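You operate a simulated robot arm through the tools that you are given. There is no shell and no other tool. Be economical: measure what you need, move in short steps, check, and stop when the job is done.

Carry out the task below with a simulated robot arm. There is one attempt and no reset: what you move stays moved.

JOB
Put one of the waste dough lumps from the top of the steel cart on the small steel tray. Put the green pad on the top of the steel cart away on the top of the parts table. Put the batch card on the top shelf of the right steel shelving. Push the starch bin lid shut. Put the small carton from the top of the tools table on the top of the parts table. Push the drawer of the long table shut. Fetch the yellow brush and stand it on the rear deck of the back press. Pull the flour bin lid open. Any order will do. Set down upright: batch card, small carton, yellow brush.

Only the result counts: the job must be done as asked and must still hold three seconds after the hand-in. Knocking over, shifting, dropping, spilling or breaking anything else fails it. Lids that push on must go on centred and level and be pressed home; caps that screw on are set level and turned clockwise until they are tight.

ROBOT AND FRAMES
A 6-joint arm with a fingered hand on a trunk, on a base that drives. Base frame: it is fixed to the floor where the robot stands at the start and does not move with it; the origin is under the middle of the robot, x ahead of it, y to its left, z up; the surface under the hand at the start is at about z = 0.84. Readings come in m, degrees, newtons and seconds.
With the tool pointing down near the work surface it reaches from about 0.44 to 0.82 m from the robot's upright axis, wherever it stands. Its first joint turns from -166.0 to 166.0 degrees. Places, roughly: batch card [1.25, 0.25, 1]; drawer of the long table [-8, -5.7, 0.7]; flour bin lid [0.9, 1, 1.1]; green pad (7x10x4 cm) [0.8, -0.2, 0.9]; rear deck of the back press [-5.3, -3.6, 0.8]; small carton [-2.25, 1, 0.75]; small steel tray (10x10x2 cm) [0.4, -0.2, 0.8]; starch bin lid [1, 1.4, 1.1]; top of the parts table [-1.1, 0.8, 0.9]; top shelf of the right steel shelving [0, 2.8, 1.7]; waste dough lump (4x4x3 cm) [0.4, 0, 0.9]; yellow brush (3x3x12 cm) [-8.1, -6, 0.9]. Payload 4 kg.
Tool frame: the origin (TCP) lies between the finger pads and is the grasp point; the fingertips stand 0.02 m ahead of it; z points along the fingers, y is the line along which they close. Largest opening 0.14 m; the body of the gripper starts 0.054 m behind the TCP. The gripper is a hand of 3 fingers: y runs from the thumb to the fingers, the wrist lies at [0, 0, -0.215] in the tool frame, and closing takes about 1.5 s.
Orientation is that of the tool frame in the base frame, as a unit quaternion [w, x, y, z]. With the fingers straight down and closing along the base's y, the tool's x points along the base's -x, its y along +y and its z along -z.

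CONTROLS
- The arm moves only by the tool send_rows. Its argument "plan" is text: rows parted by semicolons, each of 7 numbers parted by spaces: the shift along the base's x, y, z in m, then the turn, a rotation vector about the base's x, y, z in degrees, then the opening, from 0 (shut) to 1 (fully open). In form: x y z ax ay az hand; .... A call has 1 to 20 rows; each row shifts and turns the commanded pose from where the row before left it. Each row takes 0.2 s and may step no farther than 0.05 m and 8.6 degrees from the row before; otherwise, or with a gripper value out of range, the whole call is refused. Where a pose cannot be reached the arm comes as near as it can. A force on the tool above 40 N (or 10 N above the force at the start of the call, whichever is more), or a blocked arm, ends the call early, and 0.2 s more pass. The fingers move at their own pace (about 0.045 m/s each) and stop on an object; they squeeze with about 21 N. The grip force told is the motor's: it shows also when the fingers shut on nothing. Time passes only in rows, and 0.2 s behind the last, so rows that do not move let the fingers close. It gives the time, the measured TCP pose, the force on the tool (base axes), the opening and the grip force at its end, in the units of the frame above (readings bear some noise), with the torque about the TCP (base axes, N m) and any sound that the robot's microphone picked up.
- Cameras (640 x 400 px; columns grow to the right, rows downward): "scene" is now at [0.0266, 0.222, 1.5258]; the picture's right is [0.54, -0.84, 0.00], its down [-0.78, -0.51, -0.36] and it looks along [0.30, 0.20, -0.93] (base axes); focal length 230 px, centre (320, 200). "wrist" rides on the gripper at [0.074, -0.043, -0.079] in the tool frame; the picture's right is [0.50, 0.87, 0.00], its down [-0.59, 0.34, -0.73] and it looks along [-0.64, 0.37, 0.68] (tool axes); focal length 275 px, centre (320, 200). There is no depth. A picture from a camera that has moved, and an enlarged one, comes with that camera's place and axes in the base frame and with its lens.
- grab_frame(camera): a new picture of that camera. It takes no simulated time.
- move_column(by): slides the trunk up (or, below 0, down) by that many m; the arm and the scene camera ride with it, the base frame stays. It gives what a move gives, with no picture.
- drive_base(legs): drives the robot by 1 to 6 legs, each [ahead, left, turn to the left] in m, m and degrees, along the robot's own axes; the way and the turn of a leg run together, so that a leg with both is an arc; at most 1.5 m and 180 degrees a leg. The arm and the cameras ride along, it lands a little off, and it stops where it bumps. It gives what a move gives.
- hand_shape(shape): the hand has 3 fingers and takes this shape, open, in about a second: jaw (thumb against the fingers, like two jaws); tri (thumb and two fingers); tip (a fingertip pinch); poke (one finger out to press); point (the index stretched); flat (the hand flat); cup (the hand cupped); fist (a fist). The gripper value then closes the fingers along that shape, each until it touches; the sizes above hold for jaw. It gives what a move gives, with no picture.
- turn_head(pan, tilt): turns the head with the scene camera to pan (to the left, within 120 degrees either way) and tilt (down, from -29 to 69), counted from straight ahead of the robot. It gives what a move gives.
- inspect(camera, box): a new picture of the part [left, top, right, bottom] of that camera's present view, enlarged. It takes no simulated time.
- close_job(): hands the job in; it is judged then, once.

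Go step by step. Nothing tells you exact positions but the pictures and the camera data: compare them with the known pose of the tool, close in by small moves and look again before you grip or let go. The budget is 196 turns and 162 pictures, counting those below and the enlarged ones. Unless the task says otherwise, let go and move clear before handing in.

The tools are called after "Emit:" as a command line: name --argument value ..., lists and objects as JSON in quotes. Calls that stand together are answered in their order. send_rows: Moves the arm, as the interface text tells. Its arguments: {"type":"object","properties":{"plan":{"type":"string"}},"required":["plan"]} The other tools are called the same way: move_column (by) slides the trunk up or down; hand_shape (shape) gives the hand a shape; drive_base (legs) drives the base; turn_head (pan, tilt) turns the head that bears the scene camera; grab_frame (camera) takes a picture; inspect (camera, box) takes an enlarged picture of a part of a camera's view; close_job () hands the job in.

At the start:

```text
time_s: 0.0
tcp_pos: [0.4436, 0.0673, 1.0628]
ee_rot: [0.001, -0.001, 1.0, 0.0]
contact_force: [0.6, 0.3, -1.1]
moment: [0.04, 0.04, 0.01]
opening: 0.1397
grasp_force: 0.1
shape: jaw
trunk travel left (down, up): [-0.15, 0.44]
robot x, y, heading: [0.0029, 0.0015, 0.1]
head pan, tilt: [32.9, 68.8]
```

scene: 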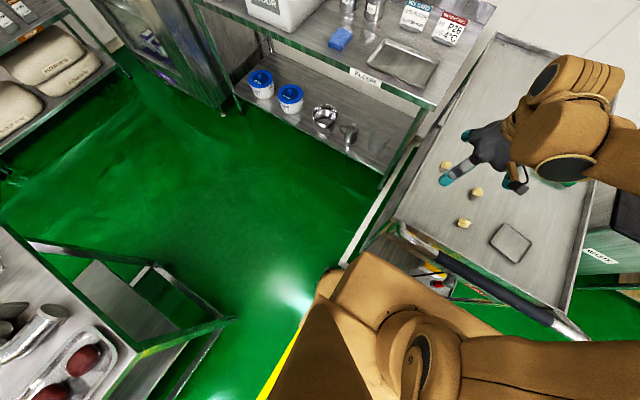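
wrist: 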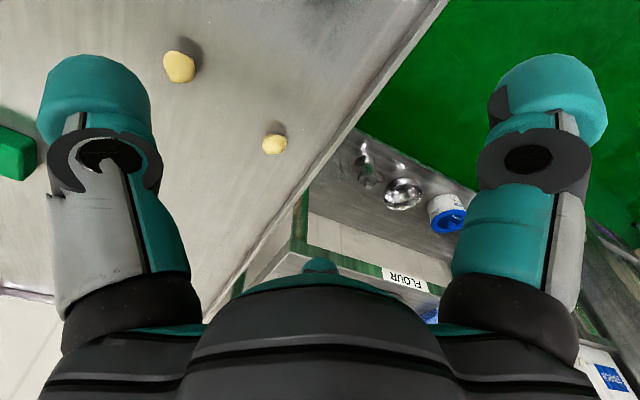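

I see the cart with three dough lumps and the tray near (0.43, -0.18). I'll look closer before the first grasp.

Emit:
inspect --camera "scene" --box '[400, 120, 600, 290]'

Emit:
inspect --camera "scene" --box '[200, 0, 500, 180]'

Emit:
turn_head --pan 0 --tilt 45

Emit:
grab_frame --camera "scene"

```text
2.35 times, centred on (500, 205) of scene
camera zoom: at [0.0266, 0.222, 1.5258], right [0.54, -0.84, 0.0], down [-0.78, -0.51, -0.36], along [0.3, 0.2, -0.93], focal length 542 px, centre (-104, 188)
```

zoom: 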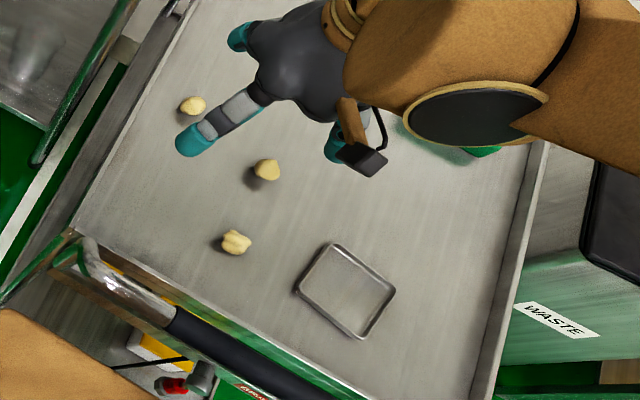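

```text
2.13 times, centred on (350, 90) of scene
camera zoom: at [0.0266, 0.222, 1.5258], right [0.54, -0.84, 0.0], down [-0.78, -0.51, -0.36], along [0.3, 0.2, -0.93], focal length 492 px, centre (256, 435)
```

zoom: 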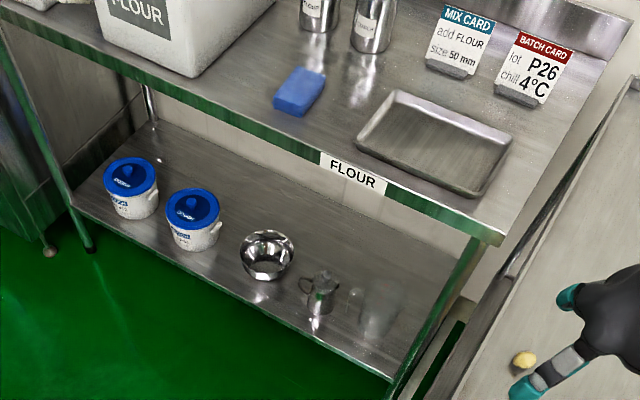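

```text
time_s: 1.0
tcp_pos: [0.4445, 0.0667, 1.0616]
ee_rot: [0.0, 0.001, 1.0, 0.0]
contact_force: [0.6, -0.6, -0.2]
moment: [-0.01, 0.02, 0.0]
opening: 0.14
grasp_force: 0.0
shape: jaw
trunk travel left (down, up): [-0.15, 0.44]
robot x, y, heading: [-0.0031, -0.0002, -0.4]
head pan, tilt: [0.0, 45.0]
```

```text
157 pictures are left
camera scene: at [0.061, 0.1917, 1.5546], right [0.0, -1.0, 0.0], down [-0.71, 0.0, -0.71], along [0.71, 0.0, -0.71], focal length 230 px, centre (320, 200)
```

scene: 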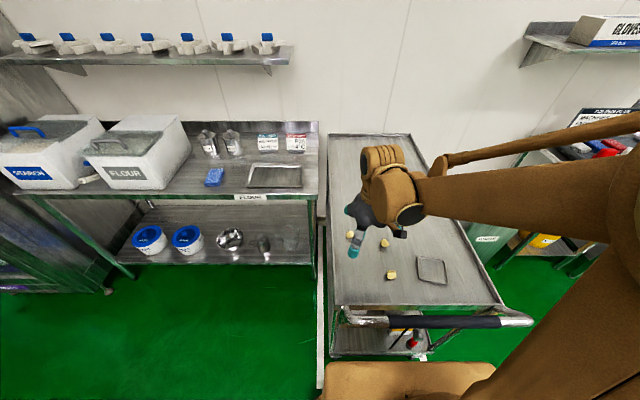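

Lump positions agree from two views: about (0.42,-0.035), (0.528,-0.038), (0.568,0.087). I take the middle one and hover above it.

Emit:
send_rows --plan "0.028 -0.035 -0.02 0 0 0 1;0.028 -0.035 -0.03 0 0 0 1;0.028 -0.035 -0.03 0 0 0 1;0 0 0 0 0 0 1"

Emit:
grab_frame --camera "wrist"

Emit:
inspect --camera "scene" --box '[310, 130, 510, 320]'

```text
refused: row 2 steps farther than a row can; nothing moved
```

```text
156 pictures are left
camera wrist: at [0.3699, 0.0237, 1.1409], right [-0.5, 0.87, 0.0], down [0.59, 0.34, 0.73], along [0.64, 0.37, -0.68], focal length 275 px, centre (320, 200)
```

wrist: 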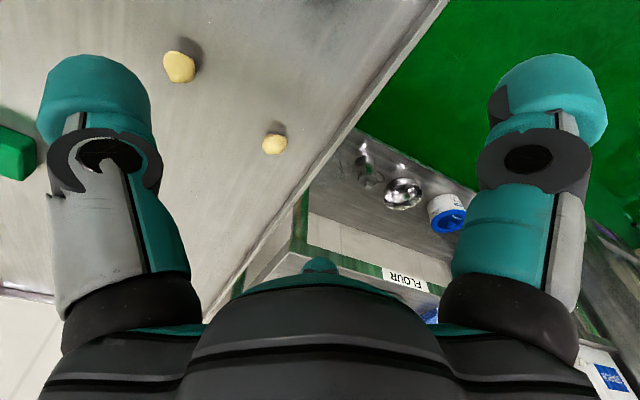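

```text
2.11 times, centred on (410, 225) of scene
camera zoom: at [0.061, 0.1917, 1.5546], right [0.0, -1.0, 0.0], down [-0.71, 0.0, -0.71], along [0.71, 0.0, -0.71], focal length 485 px, centre (130, 147)
```

zoom: 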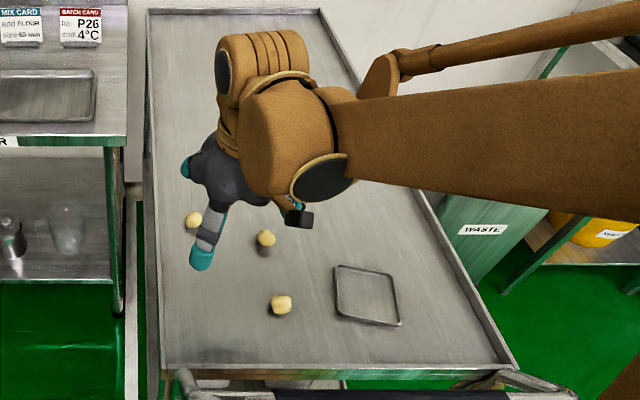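

The wrist view confirms the lump at about (0.533,-0.041). Moving above it in allowable steps.

Emit:
send_rows --plan "0.022 -0.027 -0.02 0 0 0 0.8;0.022 -0.027 -0.02 0 0 0 0.8;0.022 -0.027 -0.02 0 0 0 0.8;0.022 -0.027 -0.02 0 0 0 0.8;0 0 -0.02 0 0 0 0.8;0 0 0 0 0 0 0.8"

Emit:
grab_frame --camera "wrist"

Emit:
inspect --camera "scene" --box '[310, 130, 510, 320]'

```text
time_s: 2.4
tcp_pos: [0.5312, -0.0422, 0.962]
ee_rot: [0.0, 0.0, 1.0, 0.0]
contact_force: [0.9, 0.5, -1.3]
moment: [0.0, 0.02, 0.0]
opening: 0.1124
grasp_force: 0.1
shape: jaw
trunk travel left (down, up): [-0.15, 0.44]
robot x, y, heading: [-0.0013, 0.0015, 0.1]
head pan, tilt: [0.0, 45.0]
```

```text
154 pictures are left
camera wrist: at [0.4567, -0.0847, 1.0407], right [-0.5, 0.87, 0.0], down [0.59, 0.34, 0.73], along [0.64, 0.37, -0.68], focal length 275 px, centre (320, 200)
```

wrist: 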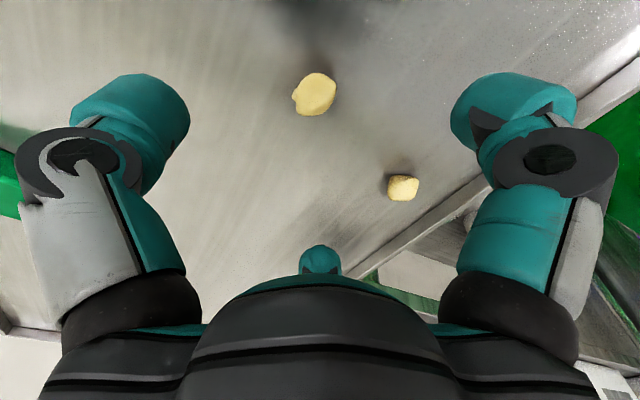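

```text
2.11 times, centred on (410, 225) of scene
camera zoom: at [0.061, 0.1916, 1.5547], right [0.0, -1.0, 0.0], down [-0.71, 0.0, -0.71], along [0.71, 0.0, -0.71], focal length 485 px, centre (130, 147)
```

zoom: 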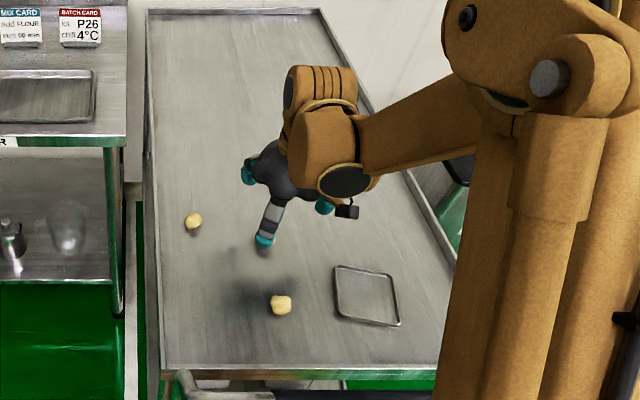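

The lump lies right under the hand at (0.536,-0.043). Going down and gripping.

Emit:
send_rows --plan "0.005 -0.001 -0.04 0 0 0 0.8;0 0 -0.03 0 0 0 0.8;0 0 -0.026 0 0 0 0.8;0 0 0 0 0 0 0.1;0 0 0 0 0 0 0.1;0 0 0 0 0 0 0.1;0 0 0 0 0 0 0.1;0 0 0 0 0 0 0.1;0 0 0 0 0 0 0.1;0 0 0 0 0 0 0.1;0 0 0.03 0 0 0 0.1;0 0 0.03 0 0 0 0.1;0 0 0 0 0 0 0.1"

Emit:
grab_frame --camera "wrist"

```text
time_s: 5.2
tcp_pos: [0.5381, -0.0431, 0.9258]
ee_rot: [0.0, 0.0, 1.0, 0.0]
contact_force: [-0.2, -0.3, 0.3]
moment: [0.01, -0.01, -0.02]
opening: 0.0214
grasp_force: 21.2
shape: jaw
trunk travel left (down, up): [-0.15, 0.44]
robot x, y, heading: [0.0004, -0.0016, -0.2]
head pan, tilt: [0.0, 45.0]
```

```text
152 pictures are left
camera wrist: at [0.4629, -0.0854, 1.005], right [-0.5, 0.87, 0.0], down [0.59, 0.34, 0.73], along [0.64, 0.37, -0.68], focal length 275 px, centre (320, 200)
```

wrist: 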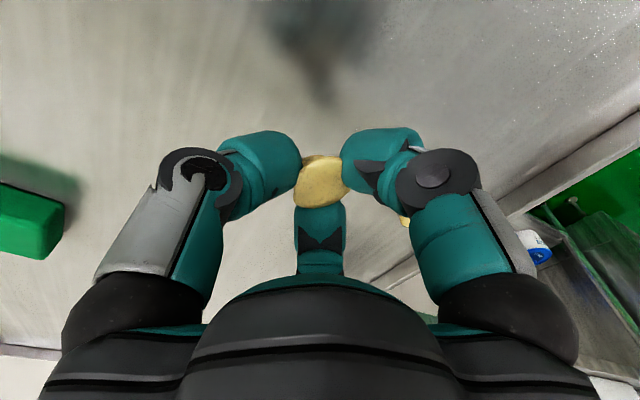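

Lump held. Moving it over the tray centre (0.434,-0.179).

Emit:
send_rows --plan "-0.026 -0.034 0 0 0 0 0.1;-0.026 -0.034 0 0 0 0 0.1;-0.026 -0.034 0 0 0 0 0.1;-0.026 -0.034 0 0 0 0 0.1;0 0 0 0 0 0 0.1"

Emit:
grab_frame --camera "wrist"

Emit:
inspect --camera "scene" --box '[310, 130, 510, 320]'

```text
time_s: 6.4
tcp_pos: [0.4345, -0.1773, 0.9288]
ee_rot: [0.001, 0.0, 1.0, 0.0]
contact_force: [-0.7, -0.7, -0.7]
moment: [0.0, 0.02, -0.03]
opening: 0.0217
grasp_force: 20.7
shape: jaw
trunk travel left (down, up): [-0.15, 0.44]
robot x, y, heading: [-0.0053, 0.0042, -0.1]
head pan, tilt: [0.0, 45.0]
```

```text
151 pictures are left
camera wrist: at [0.3589, -0.2212, 1.0065], right [-0.5, 0.87, 0.0], down [0.59, 0.34, 0.73], along [0.64, 0.37, -0.68], focal length 275 px, centre (320, 200)
```

wrist: 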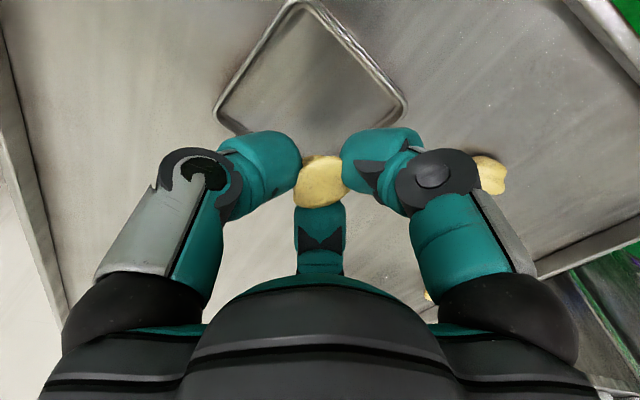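

```text
2.11 times, centred on (410, 225) of scene
camera zoom: at [0.0612, 0.1916, 1.5547], right [0.0, -1.0, 0.0], down [-0.71, 0.0, -0.71], along [0.71, 0.0, -0.71], focal length 485 px, centre (130, 147)
```

zoom: 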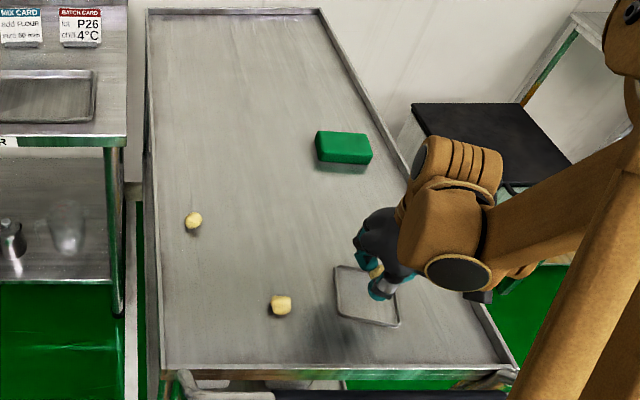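

Tray centre is at about (0.435,-0.183). Lowering and releasing gently with a partial opening.

Emit:
send_rows --plan "0 -0.006 -0.03 0 0 0 0.1;0 0 -0.027 0 0 0 0.1;0 0 0 0 0 0 0.1;0 0 0 0 0 0 0.42;0 0 0 0 0 0 0.42;0 0 0 0 0 0 0.42;0 0 0 0 0 0 0.42;0 0 0.03 0 0 0 0.42;0 0 0.04 0 0 0 0.42;0 0 0.04 0 0 0 0.42;0 0 0.04 0 0 0 0.42"

Emit:
inspect --camera "scene" --box '[310, 130, 510, 320]'

Emit:
grab_frame --camera "wrist"

```text
time_s: 8.8
tcp_pos: [0.4318, -0.1837, 1.0195]
ee_rot: [0.0, 0.0, 1.0, 0.001]
contact_force: [0.9, -0.3, 0.6]
moment: [0.0, 0.01, 0.02]
opening: 0.0586
grasp_force: 0.2
shape: jaw
trunk travel left (down, up): [-0.15, 0.44]
robot x, y, heading: [0.0017, 0.0009, 0.0]
head pan, tilt: [0.0, 45.0]
```

```text
2.11 times, centred on (410, 225) of scene
camera zoom: at [0.0602, 0.1918, 1.5547], right [0.0, -1.0, 0.0], down [-0.71, 0.0, -0.71], along [0.71, 0.0, -0.71], focal length 485 px, centre (130, 147)
```

zoom: 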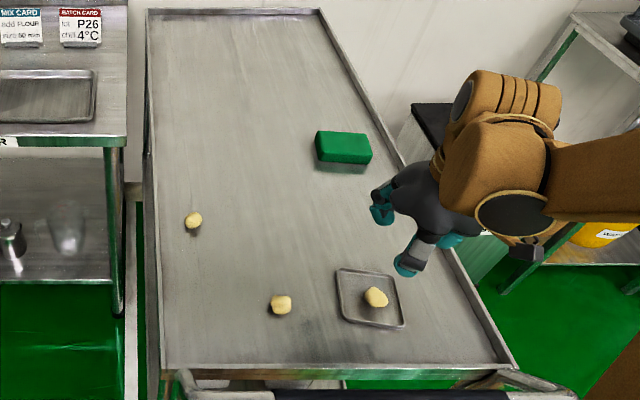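

```text
148 pictures are left
camera wrist: at [0.3583, -0.2268, 1.098], right [-0.5, 0.87, 0.0], down [0.59, 0.34, 0.73], along [0.64, 0.37, -0.68], focal length 275 px, centre (320, 200)
```

wrist: 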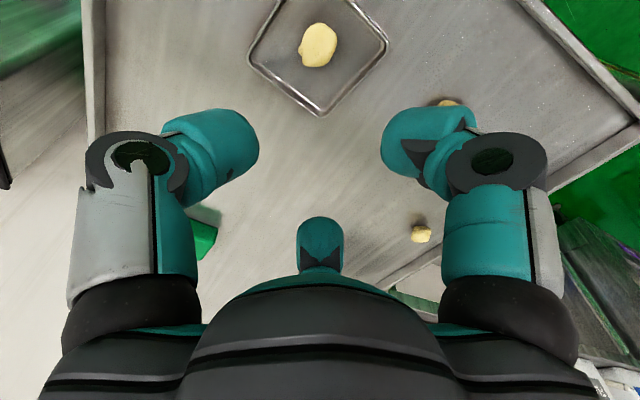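

The lump sits inside the tray. Next the green pad at about (0.75,-0.24); moving to hover over it.

Emit:
send_rows --plan "0.045 -0.007 0 0 0 0 1;0.045 -0.007 0 0 0 0 1;0.045 -0.007 0 0 0 0 1;0.045 -0.007 0 0 0 0 1;0.045 -0.007 0 0 0 0 1;0.045 -0.007 0 0 0 0 1;0.043 -0.007 -0.01 0 0 0 1;0 0 0 0 0 0 1"

Emit:
grab_frame --camera "wrist"

Emit:
inspect --camera "scene" --box '[310, 130, 510, 320]'

```text
time_s: 10.6
tcp_pos: [0.7453, -0.2325, 1.0084]
ee_rot: [0.0, 0.0, 1.0, 0.0]
contact_force: [0.2, -0.1, -0.5]
moment: [0.0, 0.01, -0.01]
opening: 0.1398
grasp_force: 0.0
shape: jaw
trunk travel left (down, up): [-0.15, 0.44]
robot x, y, heading: [-0.0003, 0.0037, -0.0]
head pan, tilt: [0.0, 45.0]
```

```text
147 pictures are left
camera wrist: at [0.6718, -0.2761, 1.0874], right [-0.5, 0.87, 0.0], down [0.59, 0.34, 0.73], along [0.64, 0.37, -0.68], focal length 275 px, centre (320, 200)
```

wrist: 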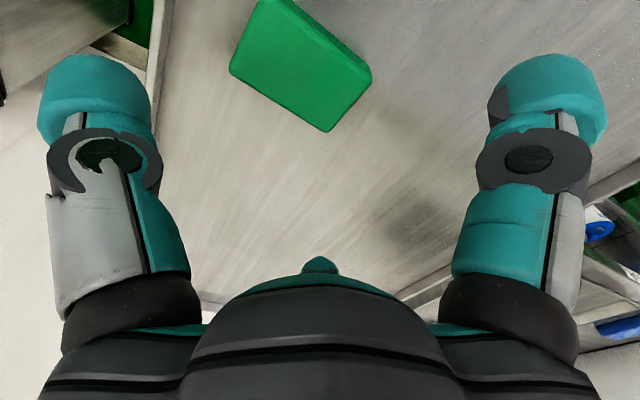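

```text
2.11 times, centred on (410, 225) of scene
camera zoom: at [0.0608, 0.1915, 1.5547], right [0.0, -1.0, 0.0], down [-0.71, 0.0, -0.71], along [0.71, 0.0, -0.71], focal length 485 px, centre (130, 147)
```

zoom: 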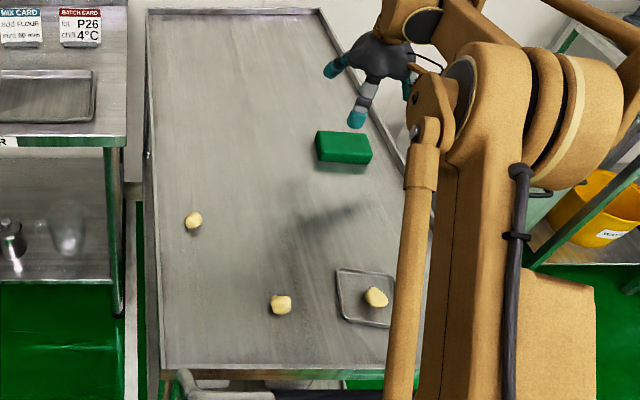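

Pad centre is about (0.753,-0.245), its long side nearly along y, turned about -7°. I'll turn the hand -7°, go partway down and check.

Emit:
send_rows --plan "0.008 -0.012 -0.02 0 0 -7 1;0 0 -0.03 0 0 0 1;0 0 -0.03 0 0 0 1;0 0 0 0 0 0 1"

Emit:
grab_frame --camera "wrist"

Emit:
inspect --camera "scene" --box '[410, 150, 510, 220]'

```text
time_s: 11.6
tcp_pos: [0.7543, -0.2438, 0.9287]
ee_rot: [0.0, 0.061, 0.998, 0.0]
contact_force: [0.5, -0.3, 0.3]
moment: [-0.01, 0.02, 0.02]
opening: 0.14
grasp_force: 0.2
shape: jaw
trunk travel left (down, up): [-0.15, 0.44]
robot x, y, heading: [-0.0018, 0.0002, -0.1]
head pan, tilt: [0.0, 45.0]
```

```text
145 pictures are left
camera wrist: at [0.6749, -0.2787, 1.0074], right [-0.39, 0.92, 0.0], down [0.62, 0.27, 0.73], along [0.68, 0.29, -0.68], focal length 275 px, centre (320, 200)
```

wrist: 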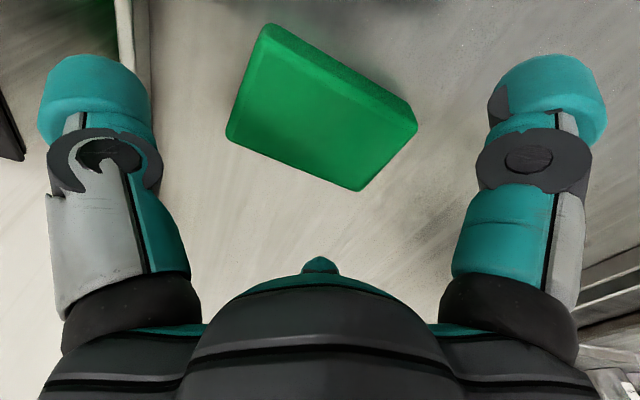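

```text
5.71 times, centred on (460, 185) of scene
camera zoom: at [0.0612, 0.1914, 1.5547], right [0.0, -1.0, 0.0], down [-0.71, 0.0, -0.71], along [0.71, 0.0, -0.71], focal length 1317 px, centre (-480, 286)
```

zoom: 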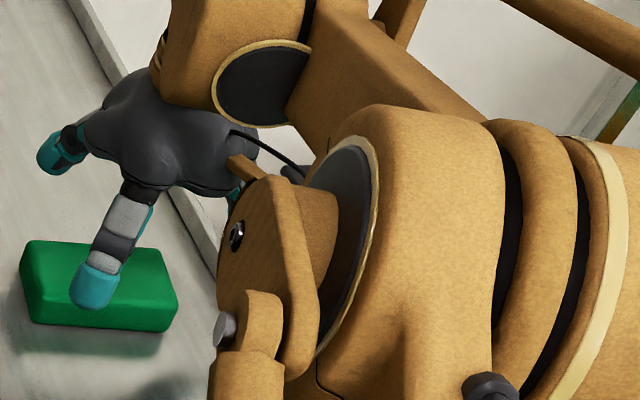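

The two fingers spread sideways when open, so the 7 cm width should be across thumb-to-fingers. Rotating the hand 90° above the pad.

Emit:
send_rows --plan "0 0 0.02 0 0 8.18 1;0 0 0 0 0 8.18 1;0 0 0 0 0 8.18 1;0 0 0 0 0 8.18 1;0 0 0 0 0 8.18 1;0 0 0 0 0 8.18 1;0 0 0 0 0 8.18 1;0 0 0 0 0 8.18 1;0 0 0 0 0 8.18 1;0 0 0 0 0 8.18 1;0 0 0 0 0 8.2 1;0 0 0 0 0 0 1"

Emit:
grab_frame --camera "wrist"

Emit:
inspect --camera "scene" --box '[410, 130, 530, 220]'

```text
time_s: 14.2
tcp_pos: [0.7536, -0.2453, 0.9491]
ee_rot: [0.0, -0.529, 0.849, 0.0]
contact_force: [-0.5, -0.5, 0.7]
moment: [0.01, 0.0, -0.02]
opening: 0.1399
grasp_force: 0.1
shape: jaw
out of reach, approached as far as the arm can: row 10, 11
trunk travel left (down, up): [-0.15, 0.44]
robot x, y, heading: [0.0004, -0.0006, -0.1]
head pan, tilt: [0.0, 45.0]
```

```text
143 pictures are left
camera wrist: at [0.76, -0.3308, 1.0277], right [-1.0, -0.07, 0.0], down [-0.04, 0.68, 0.73], along [-0.05, 0.73, -0.68], focal length 275 px, centre (320, 200)
```

wrist: 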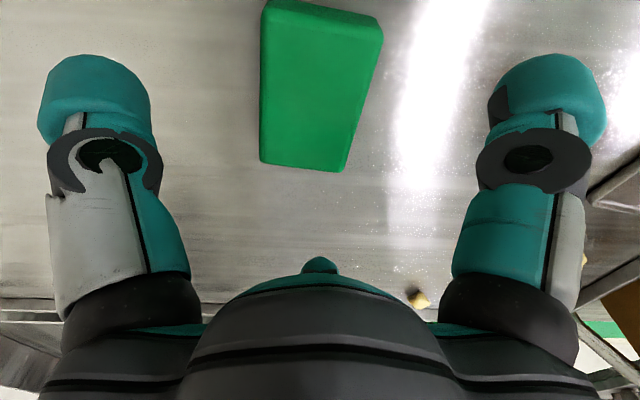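

```text
4.44 times, centred on (470, 175) of scene
camera zoom: at [0.0613, 0.1914, 1.5547], right [0.0, -1.0, 0.0], down [-0.71, 0.0, -0.71], along [0.71, 0.0, -0.71], focal length 1025 px, centre (-347, 311)
```

zoom: 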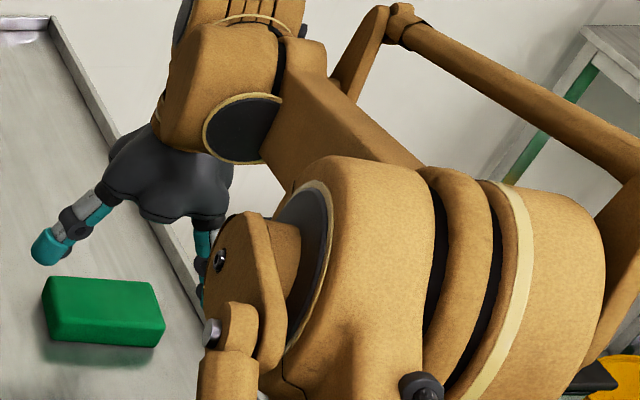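

The wrist stops at about +64°. I'll turn the other way, to −97°, so that fingers lie on the far side.

Emit:
send_rows --plan "0 0 0 0 0 -8.5 1;0 0 0 0 0 -8.5 1;0 0 0 0 0 -8.5 1;0 0 0 0 0 -8.5 1;0 0 0 0 0 -8.5 1;0 0 0 0 0 -8.5 1;0 0 0 0 0 -8.5 1;0 0 0 0 0 -8.5 1;0 0 0 0 0 -8.5 1;0 0 0 0 0 -8.5 1;0 0 0 0 0 -8.5 1;0 0 0 0 0 -8.5 1;0 0 0 0 0 -8.5 1;0 0 0 0 0 -8.5 1;0 0 0 0 0 -8.5 1;0 0 0 0 0 -8.5 1;0 0 0 0 0 -8.5 1;0 0 0 0 0 -8.5 1;0 0 0 0 0 0 1"

Emit:
grab_frame --camera "wrist"

```text
time_s: 18.2
tcp_pos: [0.7534, -0.2447, 0.9488]
ee_rot: [0.0, 0.703, 0.711, -0.001]
contact_force: [0.0, 0.0, 0.0]
moment: [0.01, -0.01, 0.01]
opening: 0.1398
grasp_force: 0.0
shape: jaw
trunk travel left (down, up): [-0.15, 0.44]
robot x, y, heading: [-0.0014, 0.0023, -0.1]
head pan, tilt: [0.0, 45.0]
```

```text
141 pictures are left
camera wrist: at [0.7103, -0.1721, 1.0277], right [0.86, 0.51, 0.0], down [0.35, -0.58, 0.73], along [0.37, -0.63, -0.68], focal length 275 px, centre (320, 200)
```

wrist: 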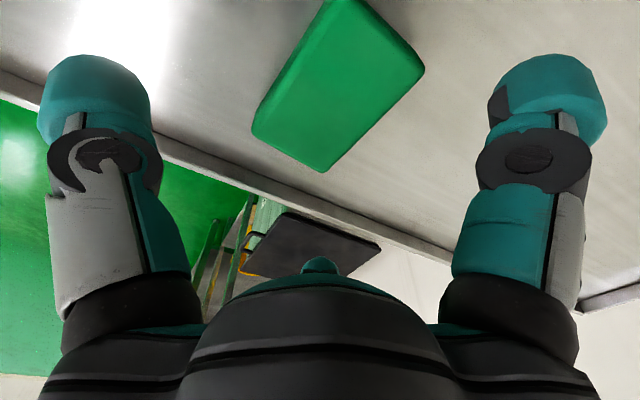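

Now aligned near -89°; pad centre about (0.7545,-0.237). Turning the last few degrees, descending and gripping.

Emit:
send_rows --plan "0.001 0.008 0 0 0 -7.5 1;0 0 -0.03 0 0 0 1;0 0 -0.03 0 0 0 1;0 0 -0.025 0 0 0 1;0 0 0 0 0 0 0.2;0 0 0 0 0 0 0.2;0 0 0 0 0 0 0.2;0 0 0 0 0 0 0.2;0 0 0 0 0 0 0.2;0 0 0 0 0 0 0.2;0 0 0 0 0 0 0.2;0 0 0 0 0 0 0.2"

Emit:
grab_frame --camera "wrist"

```text
time_s: 20.8
tcp_pos: [0.7554, -0.2378, 0.8646]
ee_rot: [0.0, 0.747, 0.664, 0.0]
contact_force: [0.4, -0.8, -0.2]
moment: [0.0, -0.01, 0.02]
opening: 0.0817
grasp_force: 20.8
shape: jaw
trunk travel left (down, up): [-0.15, 0.44]
robot x, y, heading: [0.0, -0.0039, 0.0]
head pan, tilt: [0.0, 45.0]
```

```text
140 pictures are left
camera wrist: at [0.7217, -0.159, 0.9432], right [0.92, 0.4, 0.0], down [0.27, -0.62, 0.73], along [0.29, -0.67, -0.68], focal length 275 px, centre (320, 200)
```

wrist: 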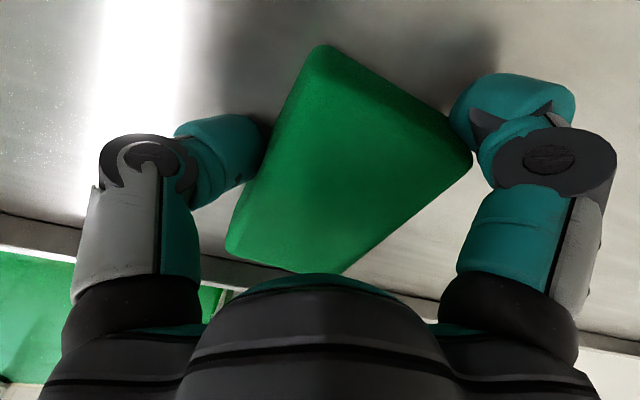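

The pad is gripped at 8 cm. Lifting to check the hold.

Emit:
send_rows --plan "0 0 0.02 0 0 0 0.2;0 0 0.03 0 0 0 0.2;0 0 0.04 0 0 0 0.2;0 0 0.04 0 0 0 0.2;0 0 0 0 0 0 0.2"

Emit:
grab_frame --camera "wrist"

Emit:
turn_head --pan 50 --tilt 25

Emit:
grab_frame --camera "scene"

Emit:
turn_head --pan 115 --tilt 25

Emit:
grab_frame --camera "scene"

```text
time_s: 22.0
tcp_pos: [0.7555, -0.2378, 0.995]
ee_rot: [0.0, 0.747, 0.665, 0.0]
contact_force: [-0.1, -0.5, -0.1]
moment: [0.02, 0.01, 0.02]
opening: 0.0815
grasp_force: 20.4
shape: jaw
trunk travel left (down, up): [-0.15, 0.44]
robot x, y, heading: [0.0017, 0.0003, 0.0]
head pan, tilt: [0.0, 45.0]
```

```text
139 pictures are left
camera wrist: at [0.7212, -0.1593, 1.0725], right [0.92, 0.4, 0.0], down [0.27, -0.62, 0.73], along [0.29, -0.67, -0.68], focal length 275 px, centre (320, 200)
```

wrist: 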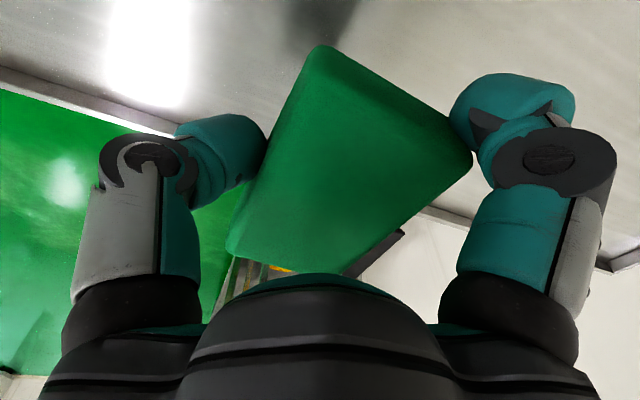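

```text
time_s: 23.2
tcp_pos: [0.7557, -0.238, 0.9929]
ee_rot: [-0.001, 0.747, 0.665, 0.0]
contact_force: [-0.3, -0.2, 0.1]
moment: [-0.02, -0.01, -0.03]
opening: 0.0815
grasp_force: 21.1
shape: jaw
trunk travel left (down, up): [-0.15, 0.44]
robot x, y, heading: [0.0009, -0.0031, 0.1]
head pan, tilt: [50.0, 25.0]
```

```text
138 pictures are left
camera scene: at [0.0393, 0.262, 1.5853], right [0.77, -0.64, 0.0], down [-0.27, -0.32, -0.91], along [0.58, 0.69, -0.42], focal length 230 px, centre (320, 200)
```

scene: 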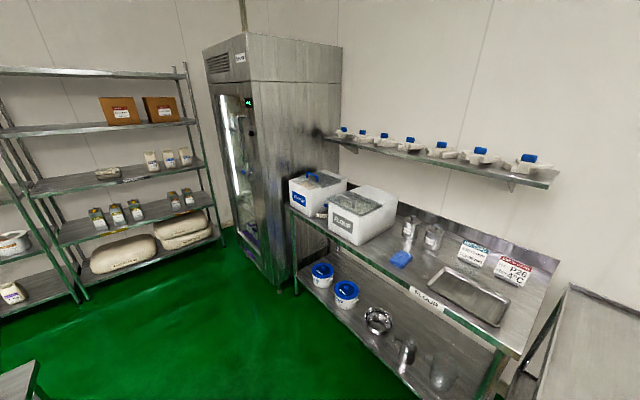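

```text
time_s: 24.5
tcp_pos: [0.755, -0.2371, 0.9925]
ee_rot: [0.0, 0.747, 0.665, -0.001]
contact_force: [-0.8, -0.1, -0.3]
moment: [0.02, 0.01, 0.0]
opening: 0.0815
grasp_force: 21.2
shape: jaw
trunk travel left (down, up): [-0.15, 0.44]
robot x, y, heading: [-0.0044, 0.0001, -0.2]
head pan, tilt: [115.0, 25.0]
```

```text
137 pictures are left
camera scene: at [-0.0589, 0.275, 1.5853], right [0.91, 0.42, 0.0], down [0.18, -0.38, -0.91], along [-0.38, 0.82, -0.42], focal length 230 px, centre (320, 200)
```

scene: 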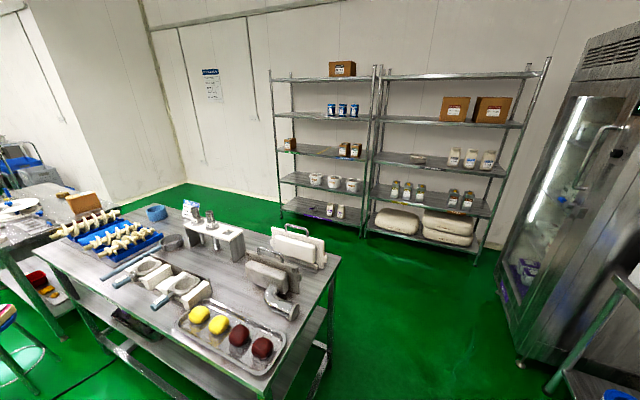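

The pad is held firmly. I'll look more closely at the parts table and beyond for free places.

Emit:
inspect --camera "scene" --box '[0, 150, 360, 400]'

Emit:
inspect --camera "scene" --box '[260, 50, 540, 240]'

Emit:
turn_head --pan -110 --tilt 25

Emit:
grab_frame --camera "scene"

```text
1.60 times, centred on (180, 275) of scene
camera zoom: at [-0.0589, 0.275, 1.5853], right [0.91, 0.42, 0.0], down [0.18, -0.38, -0.91], along [-0.38, 0.82, -0.42], focal length 369 px, centre (544, 80)
```

zoom: 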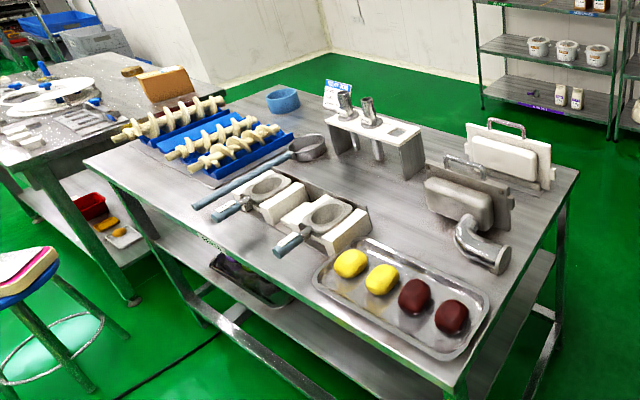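

```text
2.11 times, centred on (400, 145) of scene
camera zoom: at [-0.0589, 0.275, 1.5853], right [0.91, 0.42, 0.0], down [0.18, -0.38, -0.91], along [-0.38, 0.82, -0.42], focal length 485 px, centre (152, 316)
```

zoom: 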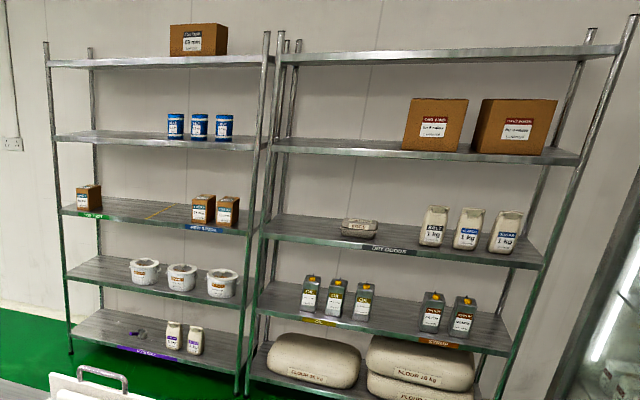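

```text
time_s: 27.7
tcp_pos: [0.7566, -0.2382, 0.9942]
ee_rot: [0.0, 0.747, 0.664, 0.0]
contact_force: [-0.4, -0.2, -0.7]
moment: [-0.04, -0.02, 0.01]
opening: 0.0819
grasp_force: 21.0
shape: jaw
trunk travel left (down, up): [-0.15, 0.44]
robot x, y, heading: [0.0027, -0.0006, -0.3]
head pan, tilt: [-110.0, 25.0]
```

```text
134 pictures are left
camera scene: at [-0.0515, 0.1048, 1.5853], right [-0.94, 0.34, 0.0], down [0.14, 0.4, -0.91], along [-0.31, -0.85, -0.42], focal length 230 px, centre (320, 200)
```

scene: 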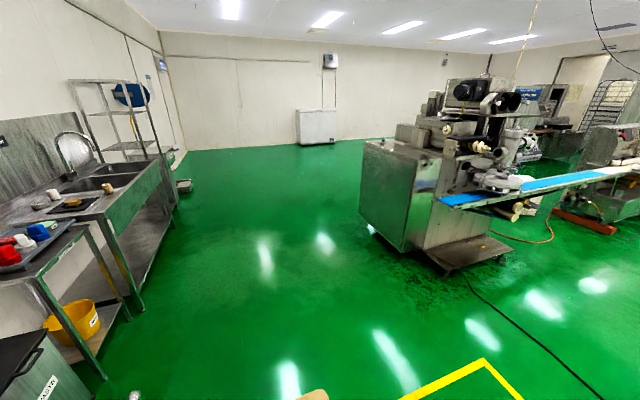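

Pad goes to the parts table (x -1.7..-0.33, y 0.51..1.07). I raise the trunk, back off, turn left to face it and look for a free place.

Emit:
move_column --by 0.3

Emit:
drive_base --legs '[[-0.75, 0, 0], [0, 0, 90]]'

Emit:
turn_head --pan 0 --tilt 60

Emit:
grab_frame --camera "scene"

```text
time_s: 30.7
tcp_pos: [0.7559, -0.2381, 1.2949]
ee_rot: [0.0, 0.747, 0.665, 0.0]
contact_force: [0.3, -0.3, -0.8]
moment: [0.01, 0.03, 0.0]
opening: 0.0818
grasp_force: 20.9
shape: jaw
trunk travel left (down, up): [-0.45, 0.14]
robot x, y, heading: [0.0019, -0.0037, 0.1]
head pan, tilt: [-110.0, 25.0]
```

```text
time_s: 38.6
tcp_pos: [-0.5082, 0.7555, 1.2925]
ee_rot: [0.0, 0.061, 0.998, 0.001]
contact_force: [-0.2, 0.3, -0.1]
moment: [0.01, -0.03, 0.02]
opening: 0.0813
grasp_force: 21.3
shape: jaw
trunk travel left (down, up): [-0.45, 0.14]
robot x, y, heading: [-0.7465, 0.0022, 89.7]
head pan, tilt: [-110.0, 25.0]
```

```text
time_s: 40.5
tcp_pos: [-0.508, 0.7562, 1.2944]
ee_rot: [0.0, 0.061, 0.998, 0.001]
contact_force: [-0.2, -0.4, -0.9]
moment: [-0.02, -0.01, 0.0]
opening: 0.0814
grasp_force: 20.8
shape: jaw
trunk travel left (down, up): [-0.45, 0.14]
robot x, y, heading: [-0.7495, -0.001, 89.8]
head pan, tilt: [0.0, 60.0]
```

```text
133 pictures are left
camera scene: at [-0.9394, 0.0505, 1.8352], right [1.0, -0.01, 0.0], down [0.0, -0.87, -0.5], along [0.0, 0.5, -0.87], focal length 230 px, centre (320, 200)
```

scene: 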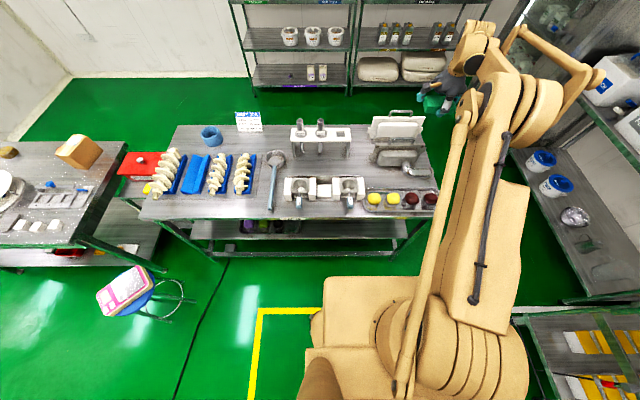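

Emit:
inspect --camera "scene" --box '[130, 100, 450, 300]'

```text
2.00 times, centred on (290, 200) of scene
camera zoom: at [-0.9394, 0.0505, 1.8352], right [1.0, -0.01, 0.0], down [0.0, -0.87, -0.5], along [0.0, 0.5, -0.87], focal length 461 px, centre (380, 200)
```

zoom: 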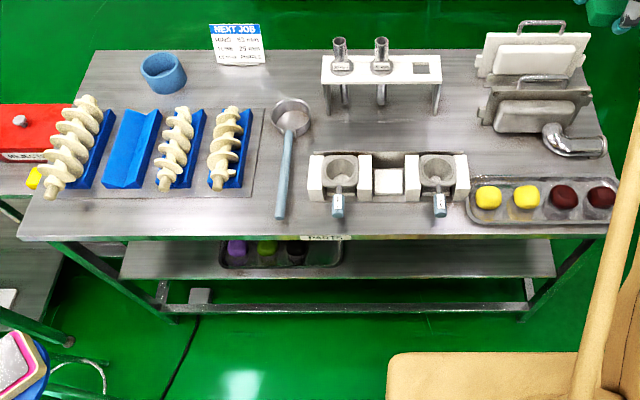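

There is a free strip at the back of the parts table between the blue ring and the stand, about (-1.32, 0.95). I drive left and slightly ahead to reach it.

Emit:
drive_base --legs '[[0, 0.57, 0], [0.13, 0, 0]]'

Emit:
send_rows --plan "-0.045 0.008 0 0 0 0 0.2;-0.045 0.008 0 0 0 0 0.2;-0.045 0.008 0 0 0 0 0.2;-0.045 0.008 0 0 0 0 0.2;-0.045 0.008 0 0 0 0 0.2;0 0 0 0 0 7 0.2;0 0 0 0 0 0 0.2"

Emit:
grab_frame --camera "scene"

Emit:
grab_frame --camera "wrist"

```text
time_s: 44.6
tcp_pos: [-1.0746, 0.8885, 1.2939]
ee_rot: [0.0, 0.062, 0.998, 0.0]
contact_force: [-0.2, 0.6, -0.4]
moment: [0.0, -0.02, 0.0]
opening: 0.0813
grasp_force: 21.0
shape: jaw
trunk travel left (down, up): [-0.45, 0.14]
robot x, y, heading: [-1.3156, 0.1341, 89.5]
head pan, tilt: [0.0, 60.0]
```

```text
time_s: 46.2
tcp_pos: [-1.3002, 0.9258, 1.2929]
ee_rot: [-0.001, 0.001, 1.0, 0.001]
contact_force: [-0.1, 0.7, -0.6]
moment: [-0.04, 0.0, 0.02]
opening: 0.0806
grasp_force: 20.9
shape: jaw
trunk travel left (down, up): [-0.45, 0.14]
robot x, y, heading: [-1.3196, 0.1315, 89.9]
head pan, tilt: [0.0, 60.0]
```

```text
131 pictures are left
camera scene: at [-1.5094, 0.1837, 1.8351], right [1.0, -0.01, 0.0], down [-0.01, -0.87, -0.5], along [0.0, 0.5, -0.87], focal length 230 px, centre (320, 200)
```

scene: 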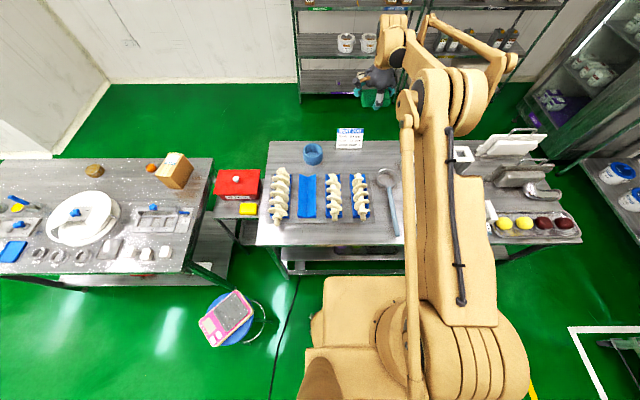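

```text
130 pictures are left
camera wrist: at [-1.3752, 0.883, 1.372], right [-0.5, 0.87, 0.0], down [0.59, 0.34, 0.73], along [0.64, 0.37, -0.68], focal length 275 px, centre (320, 200)
```

wrist: 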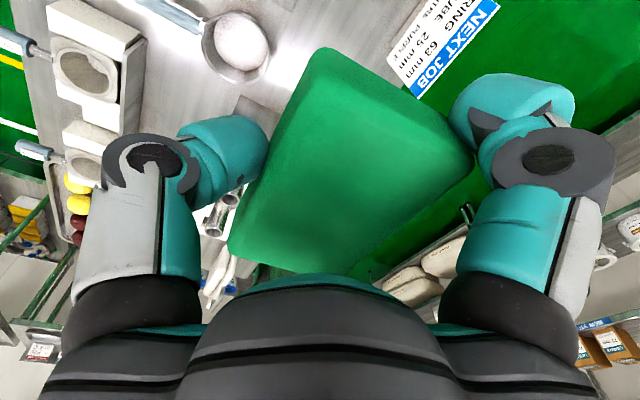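

Free rectangle is x -1.50..-1.23, y 0.90..1.05. I shift the base slightly, place the hand over (-1.385, 0.96) and descend partway.

Emit:
drive_base --legs '[[0.025, 0.06, 0]]'

Emit:
move_column --by -0.2

Emit:
grab_frame --camera "scene"

Emit:
grab_frame --camera "wrist"

```text
time_s: 47.2
tcp_pos: [-1.3627, 0.9532, 1.2937]
ee_rot: [0.0, 0.001, 1.0, -0.001]
contact_force: [-0.6, -0.9, -0.1]
moment: [-0.02, -0.04, 0.02]
opening: 0.0811
grasp_force: 20.6
shape: jaw
trunk travel left (down, up): [-0.45, 0.14]
robot x, y, heading: [-1.3767, 0.1574, 89.6]
head pan, tilt: [0.0, 60.0]
```

```text
time_s: 49.4
tcp_pos: [-1.3607, 0.9512, 1.0934]
ee_rot: [-0.001, 0.001, 1.0, 0.0]
contact_force: [-0.1, -0.9, 0.0]
moment: [-0.01, -0.03, 0.0]
opening: 0.0807
grasp_force: 20.6
shape: jaw
trunk travel left (down, up): [-0.25, 0.34]
robot x, y, heading: [-1.378, 0.1605, 89.5]
head pan, tilt: [0.0, 60.0]
```

```text
129 pictures are left
camera scene: at [-1.5686, 0.2089, 1.6353], right [1.0, -0.01, 0.0], down [-0.01, -0.87, -0.5], along [0.0, 0.5, -0.87], focal length 230 px, centre (320, 200)
```

scene: 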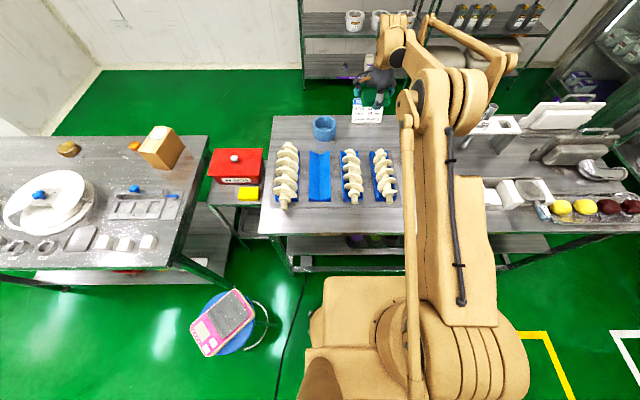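

```text
128 pictures are left
camera wrist: at [-1.4347, 0.9083, 1.1724], right [-0.5, 0.87, 0.0], down [0.59, 0.34, 0.73], along [0.64, 0.37, -0.68], focal length 275 px, centre (320, 200)
```

wrist: 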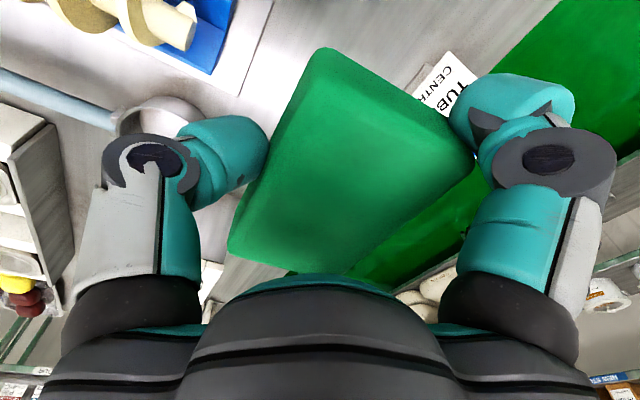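

Clearances look good. Descending with small final steps until contact.

Emit:
send_rows --plan "-0.02 0.004 -0.03 0 0 0 0.2;0 0 -0.04 0 0 0 0.2;0 0 -0.04 0 0 0 0.2;0 0 -0.03 0 0 0 0.2;0 0 0 0 0 0 0.2;0 0 -0.01 0 0 0 0.2;0 0 -0.01 0 0 0 0.2;0 0 -0.01 0 0 0 0.2;0 0 -0.008 0 0 0 0.2;0 0 -0.008 0 0 0 0.2;0 0 -0.005 0 0 0 0.2;0 0 -0.005 0 0 0 0.2;0 0 -0.005 0 0 0 0.2;0 0 -0.005 0 0 0 0.2;0 0 -0.005 0 0 0 0.2;0 0 -0.005 0 0 0 0.2"

Emit:
grab_frame --camera "wrist"

```text
time_s: 52.8
tcp_pos: [-1.3802, 0.9325, 0.8906]
ee_rot: [-0.001, 0.001, 1.0, 0.0]
contact_force: [-0.2, -0.1, -0.1]
moment: [0.01, 0.04, 0.02]
opening: 0.0811
grasp_force: 21.5
shape: jaw
out of reach, approached as far as the arm can: row 8, 9, 10, 12, 14, 15
trunk travel left (down, up): [-0.25, 0.34]
robot x, y, heading: [-1.379, 0.1593, 89.6]
head pan, tilt: [0.0, 60.0]
```

```text
127 pictures are left
camera wrist: at [-1.4547, 0.8888, 0.969], right [-0.5, 0.87, 0.0], down [0.59, 0.34, 0.73], along [0.64, 0.37, -0.68], focal length 275 px, centre (320, 200)
```

wrist: 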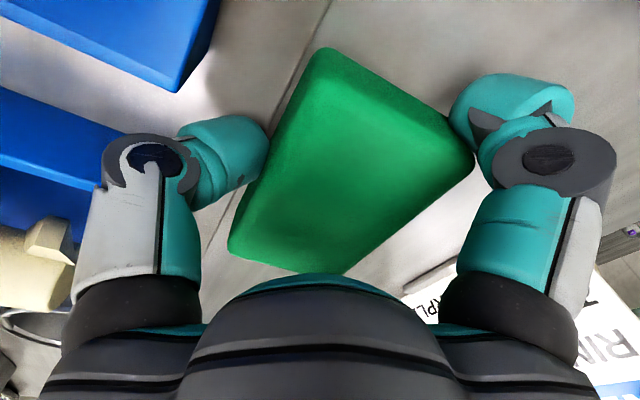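

The arm ran out of reach with the trunk high. I raise the hand 10 cm, lower the trunk 10 cm, and restore y.

Emit:
send_rows --plan "0 0.006 0.03 0 0 0 0.2;0 0.006 0.04 0 0 0 0.2;0 0.006 0.04 0 0 0 0.2;0 0 0.03 0 0 0 0.2;0 0 0 0 0 0 0.2"

Emit:
move_column --by -0.12

```text
time_s: 54.0
tcp_pos: [-1.381, 0.9518, 1.03]
ee_rot: [0.001, 0.0, 1.0, 0.0]
contact_force: [-0.1, 0.1, -0.5]
moment: [0.02, -0.03, -0.02]
opening: 0.0807
grasp_force: 21.3
shape: jaw
trunk travel left (down, up): [-0.25, 0.34]
robot x, y, heading: [-1.3768, 0.1537, 89.3]
head pan, tilt: [0.0, 60.0]
```

```text
time_s: 55.5
tcp_pos: [-1.3799, 0.9528, 0.91]
ee_rot: [0.0, 0.001, 1.0, 0.0]
contact_force: [-0.3, -0.2, -0.8]
moment: [-0.02, 0.03, -0.02]
opening: 0.0807
grasp_force: 21.3
shape: jaw
trunk travel left (down, up): [-0.13, 0.46]
robot x, y, heading: [-1.3782, 0.1551, 89.6]
head pan, tilt: [0.0, 60.0]
```

Emit:
send_rows --plan "0 0 -0.01 0 0 0 0.2;0 0 -0.008 0 0 0 0.2;0 0 -0.006 0 0 0 0.2;0 0 -0.005 0 0 0 0.2;0 0 -0.005 0 0 0 0.2;0 0 -0.005 0 0 0 0.2;0 0 -0.005 0 0 0 0.2;0 0 -0.005 0 0 0 0.2;0 0 -0.004 0 0 0 0.2;0 0 -0.004 0 0 0 0.2"

Emit:
grab_frame --camera "wrist"

```text
time_s: 56.8
tcp_pos: [-1.3803, 0.9507, 0.88]
ee_rot: [0.0, 0.001, 1.0, 0.003]
contact_force: [0.5, -3.8, 26.2]
moment: [0.29, 0.09, 0.06]
opening: 0.0803
grasp_force: 21.0
shape: jaw
trunk travel left (down, up): [-0.13, 0.46]
robot x, y, heading: [-1.3767, 0.1593, 89.7]
head pan, tilt: [0.0, 60.0]
stopped in row 6: the force on the tool passed its limit at 46 N (the readings are from after the stop); the commanded pose is now the measured one
```

```text
126 pictures are left
camera wrist: at [-1.4545, 0.9071, 0.9588], right [-0.5, 0.87, 0.0], down [0.59, 0.33, 0.74], along [0.64, 0.37, -0.68], focal length 275 px, centre (320, 200)
```

wrist: 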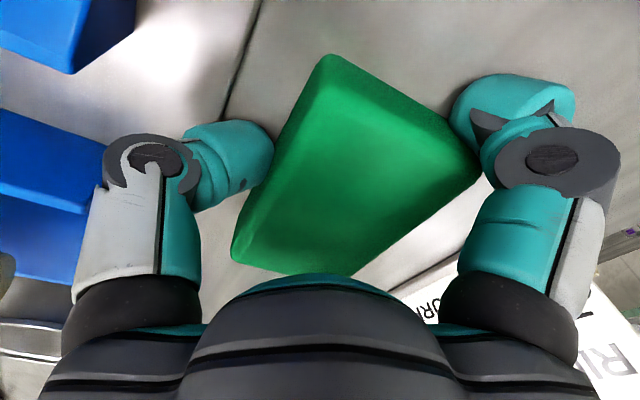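

The pad touches the table (top at about 0.856). Opening slightly and rising.

Emit:
send_rows --plan "0 0 0.002 0 0 0 0.74;0 0 0 0 0 0 0.74;0 0 0 0 0 0 0.74;0 0 0 0 0 0 0.74;0 0 0.02 0 0 0 0.74;0 0 0.04 0 0 0 0.74;0 0 0.04 0 0 0 0.74;0 0 0.04 0 0 0 0.74;0 0 0.04 0 0 0 0.74"

Emit:
grab_frame --camera "wrist"

Emit:
move_column --by 0.1

Emit:
turn_head --pan 55 --tilt 40

Emit:
grab_frame --camera "scene"

```text
time_s: 58.8
tcp_pos: [-1.3797, 0.9525, 1.0588]
ee_rot: [-0.001, 0.001, 1.0, 0.001]
contact_force: [-0.6, -0.7, -0.4]
moment: [-0.02, -0.02, 0.04]
opening: 0.1065
grasp_force: 0.0
shape: jaw
trunk travel left (down, up): [-0.13, 0.46]
robot x, y, heading: [-1.3783, 0.1565, 89.6]
head pan, tilt: [0.0, 60.0]
```

```text
125 pictures are left
camera wrist: at [-1.4545, 0.9089, 1.1375], right [-0.5, 0.87, 0.0], down [0.59, 0.34, 0.73], along [0.64, 0.37, -0.68], focal length 275 px, centre (320, 200)
```

wrist: 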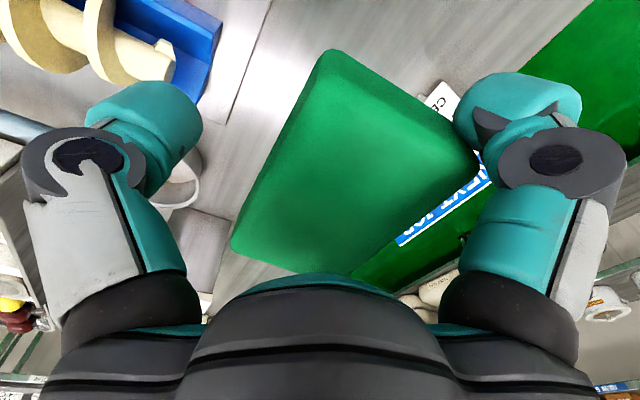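

```text
time_s: 60.1
tcp_pos: [-1.3796, 0.9521, 1.1593]
ee_rot: [0.0, 0.001, 1.0, 0.001]
contact_force: [-0.1, -0.1, -0.4]
moment: [0.03, 0.02, 0.0]
opening: 0.1063
grasp_force: 0.2
shape: jaw
trunk travel left (down, up): [-0.23, 0.36]
robot x, y, heading: [-1.3783, 0.1593, 89.6]
head pan, tilt: [0.0, 60.0]
```

```text
time_s: 61.3
tcp_pos: [-1.3798, 0.9519, 1.1589]
ee_rot: [0.0, -0.001, 1.0, 0.001]
contact_force: [-0.2, -0.3, 0.6]
moment: [0.0, 0.01, -0.01]
opening: 0.1064
grasp_force: 0.1
shape: jaw
trunk travel left (down, up): [-0.23, 0.36]
robot x, y, heading: [-1.3818, 0.1614, 89.7]
head pan, tilt: [55.0, 40.0]
```

```text
124 pictures are left
camera scene: at [-1.6384, 0.1918, 1.6419], right [0.58, 0.81, 0.0], down [0.52, -0.37, -0.77], along [-0.62, 0.44, -0.64], focal length 230 px, centre (320, 200)
```

scene: 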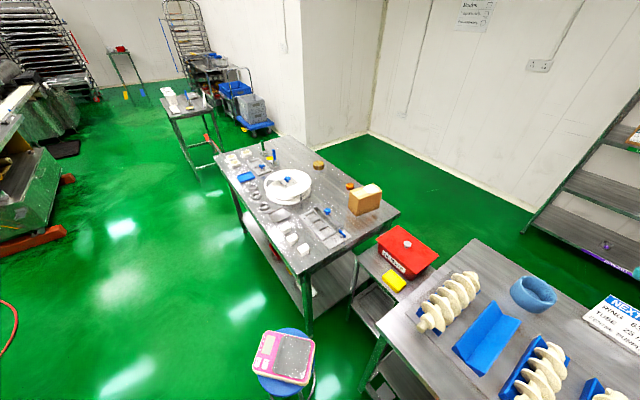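

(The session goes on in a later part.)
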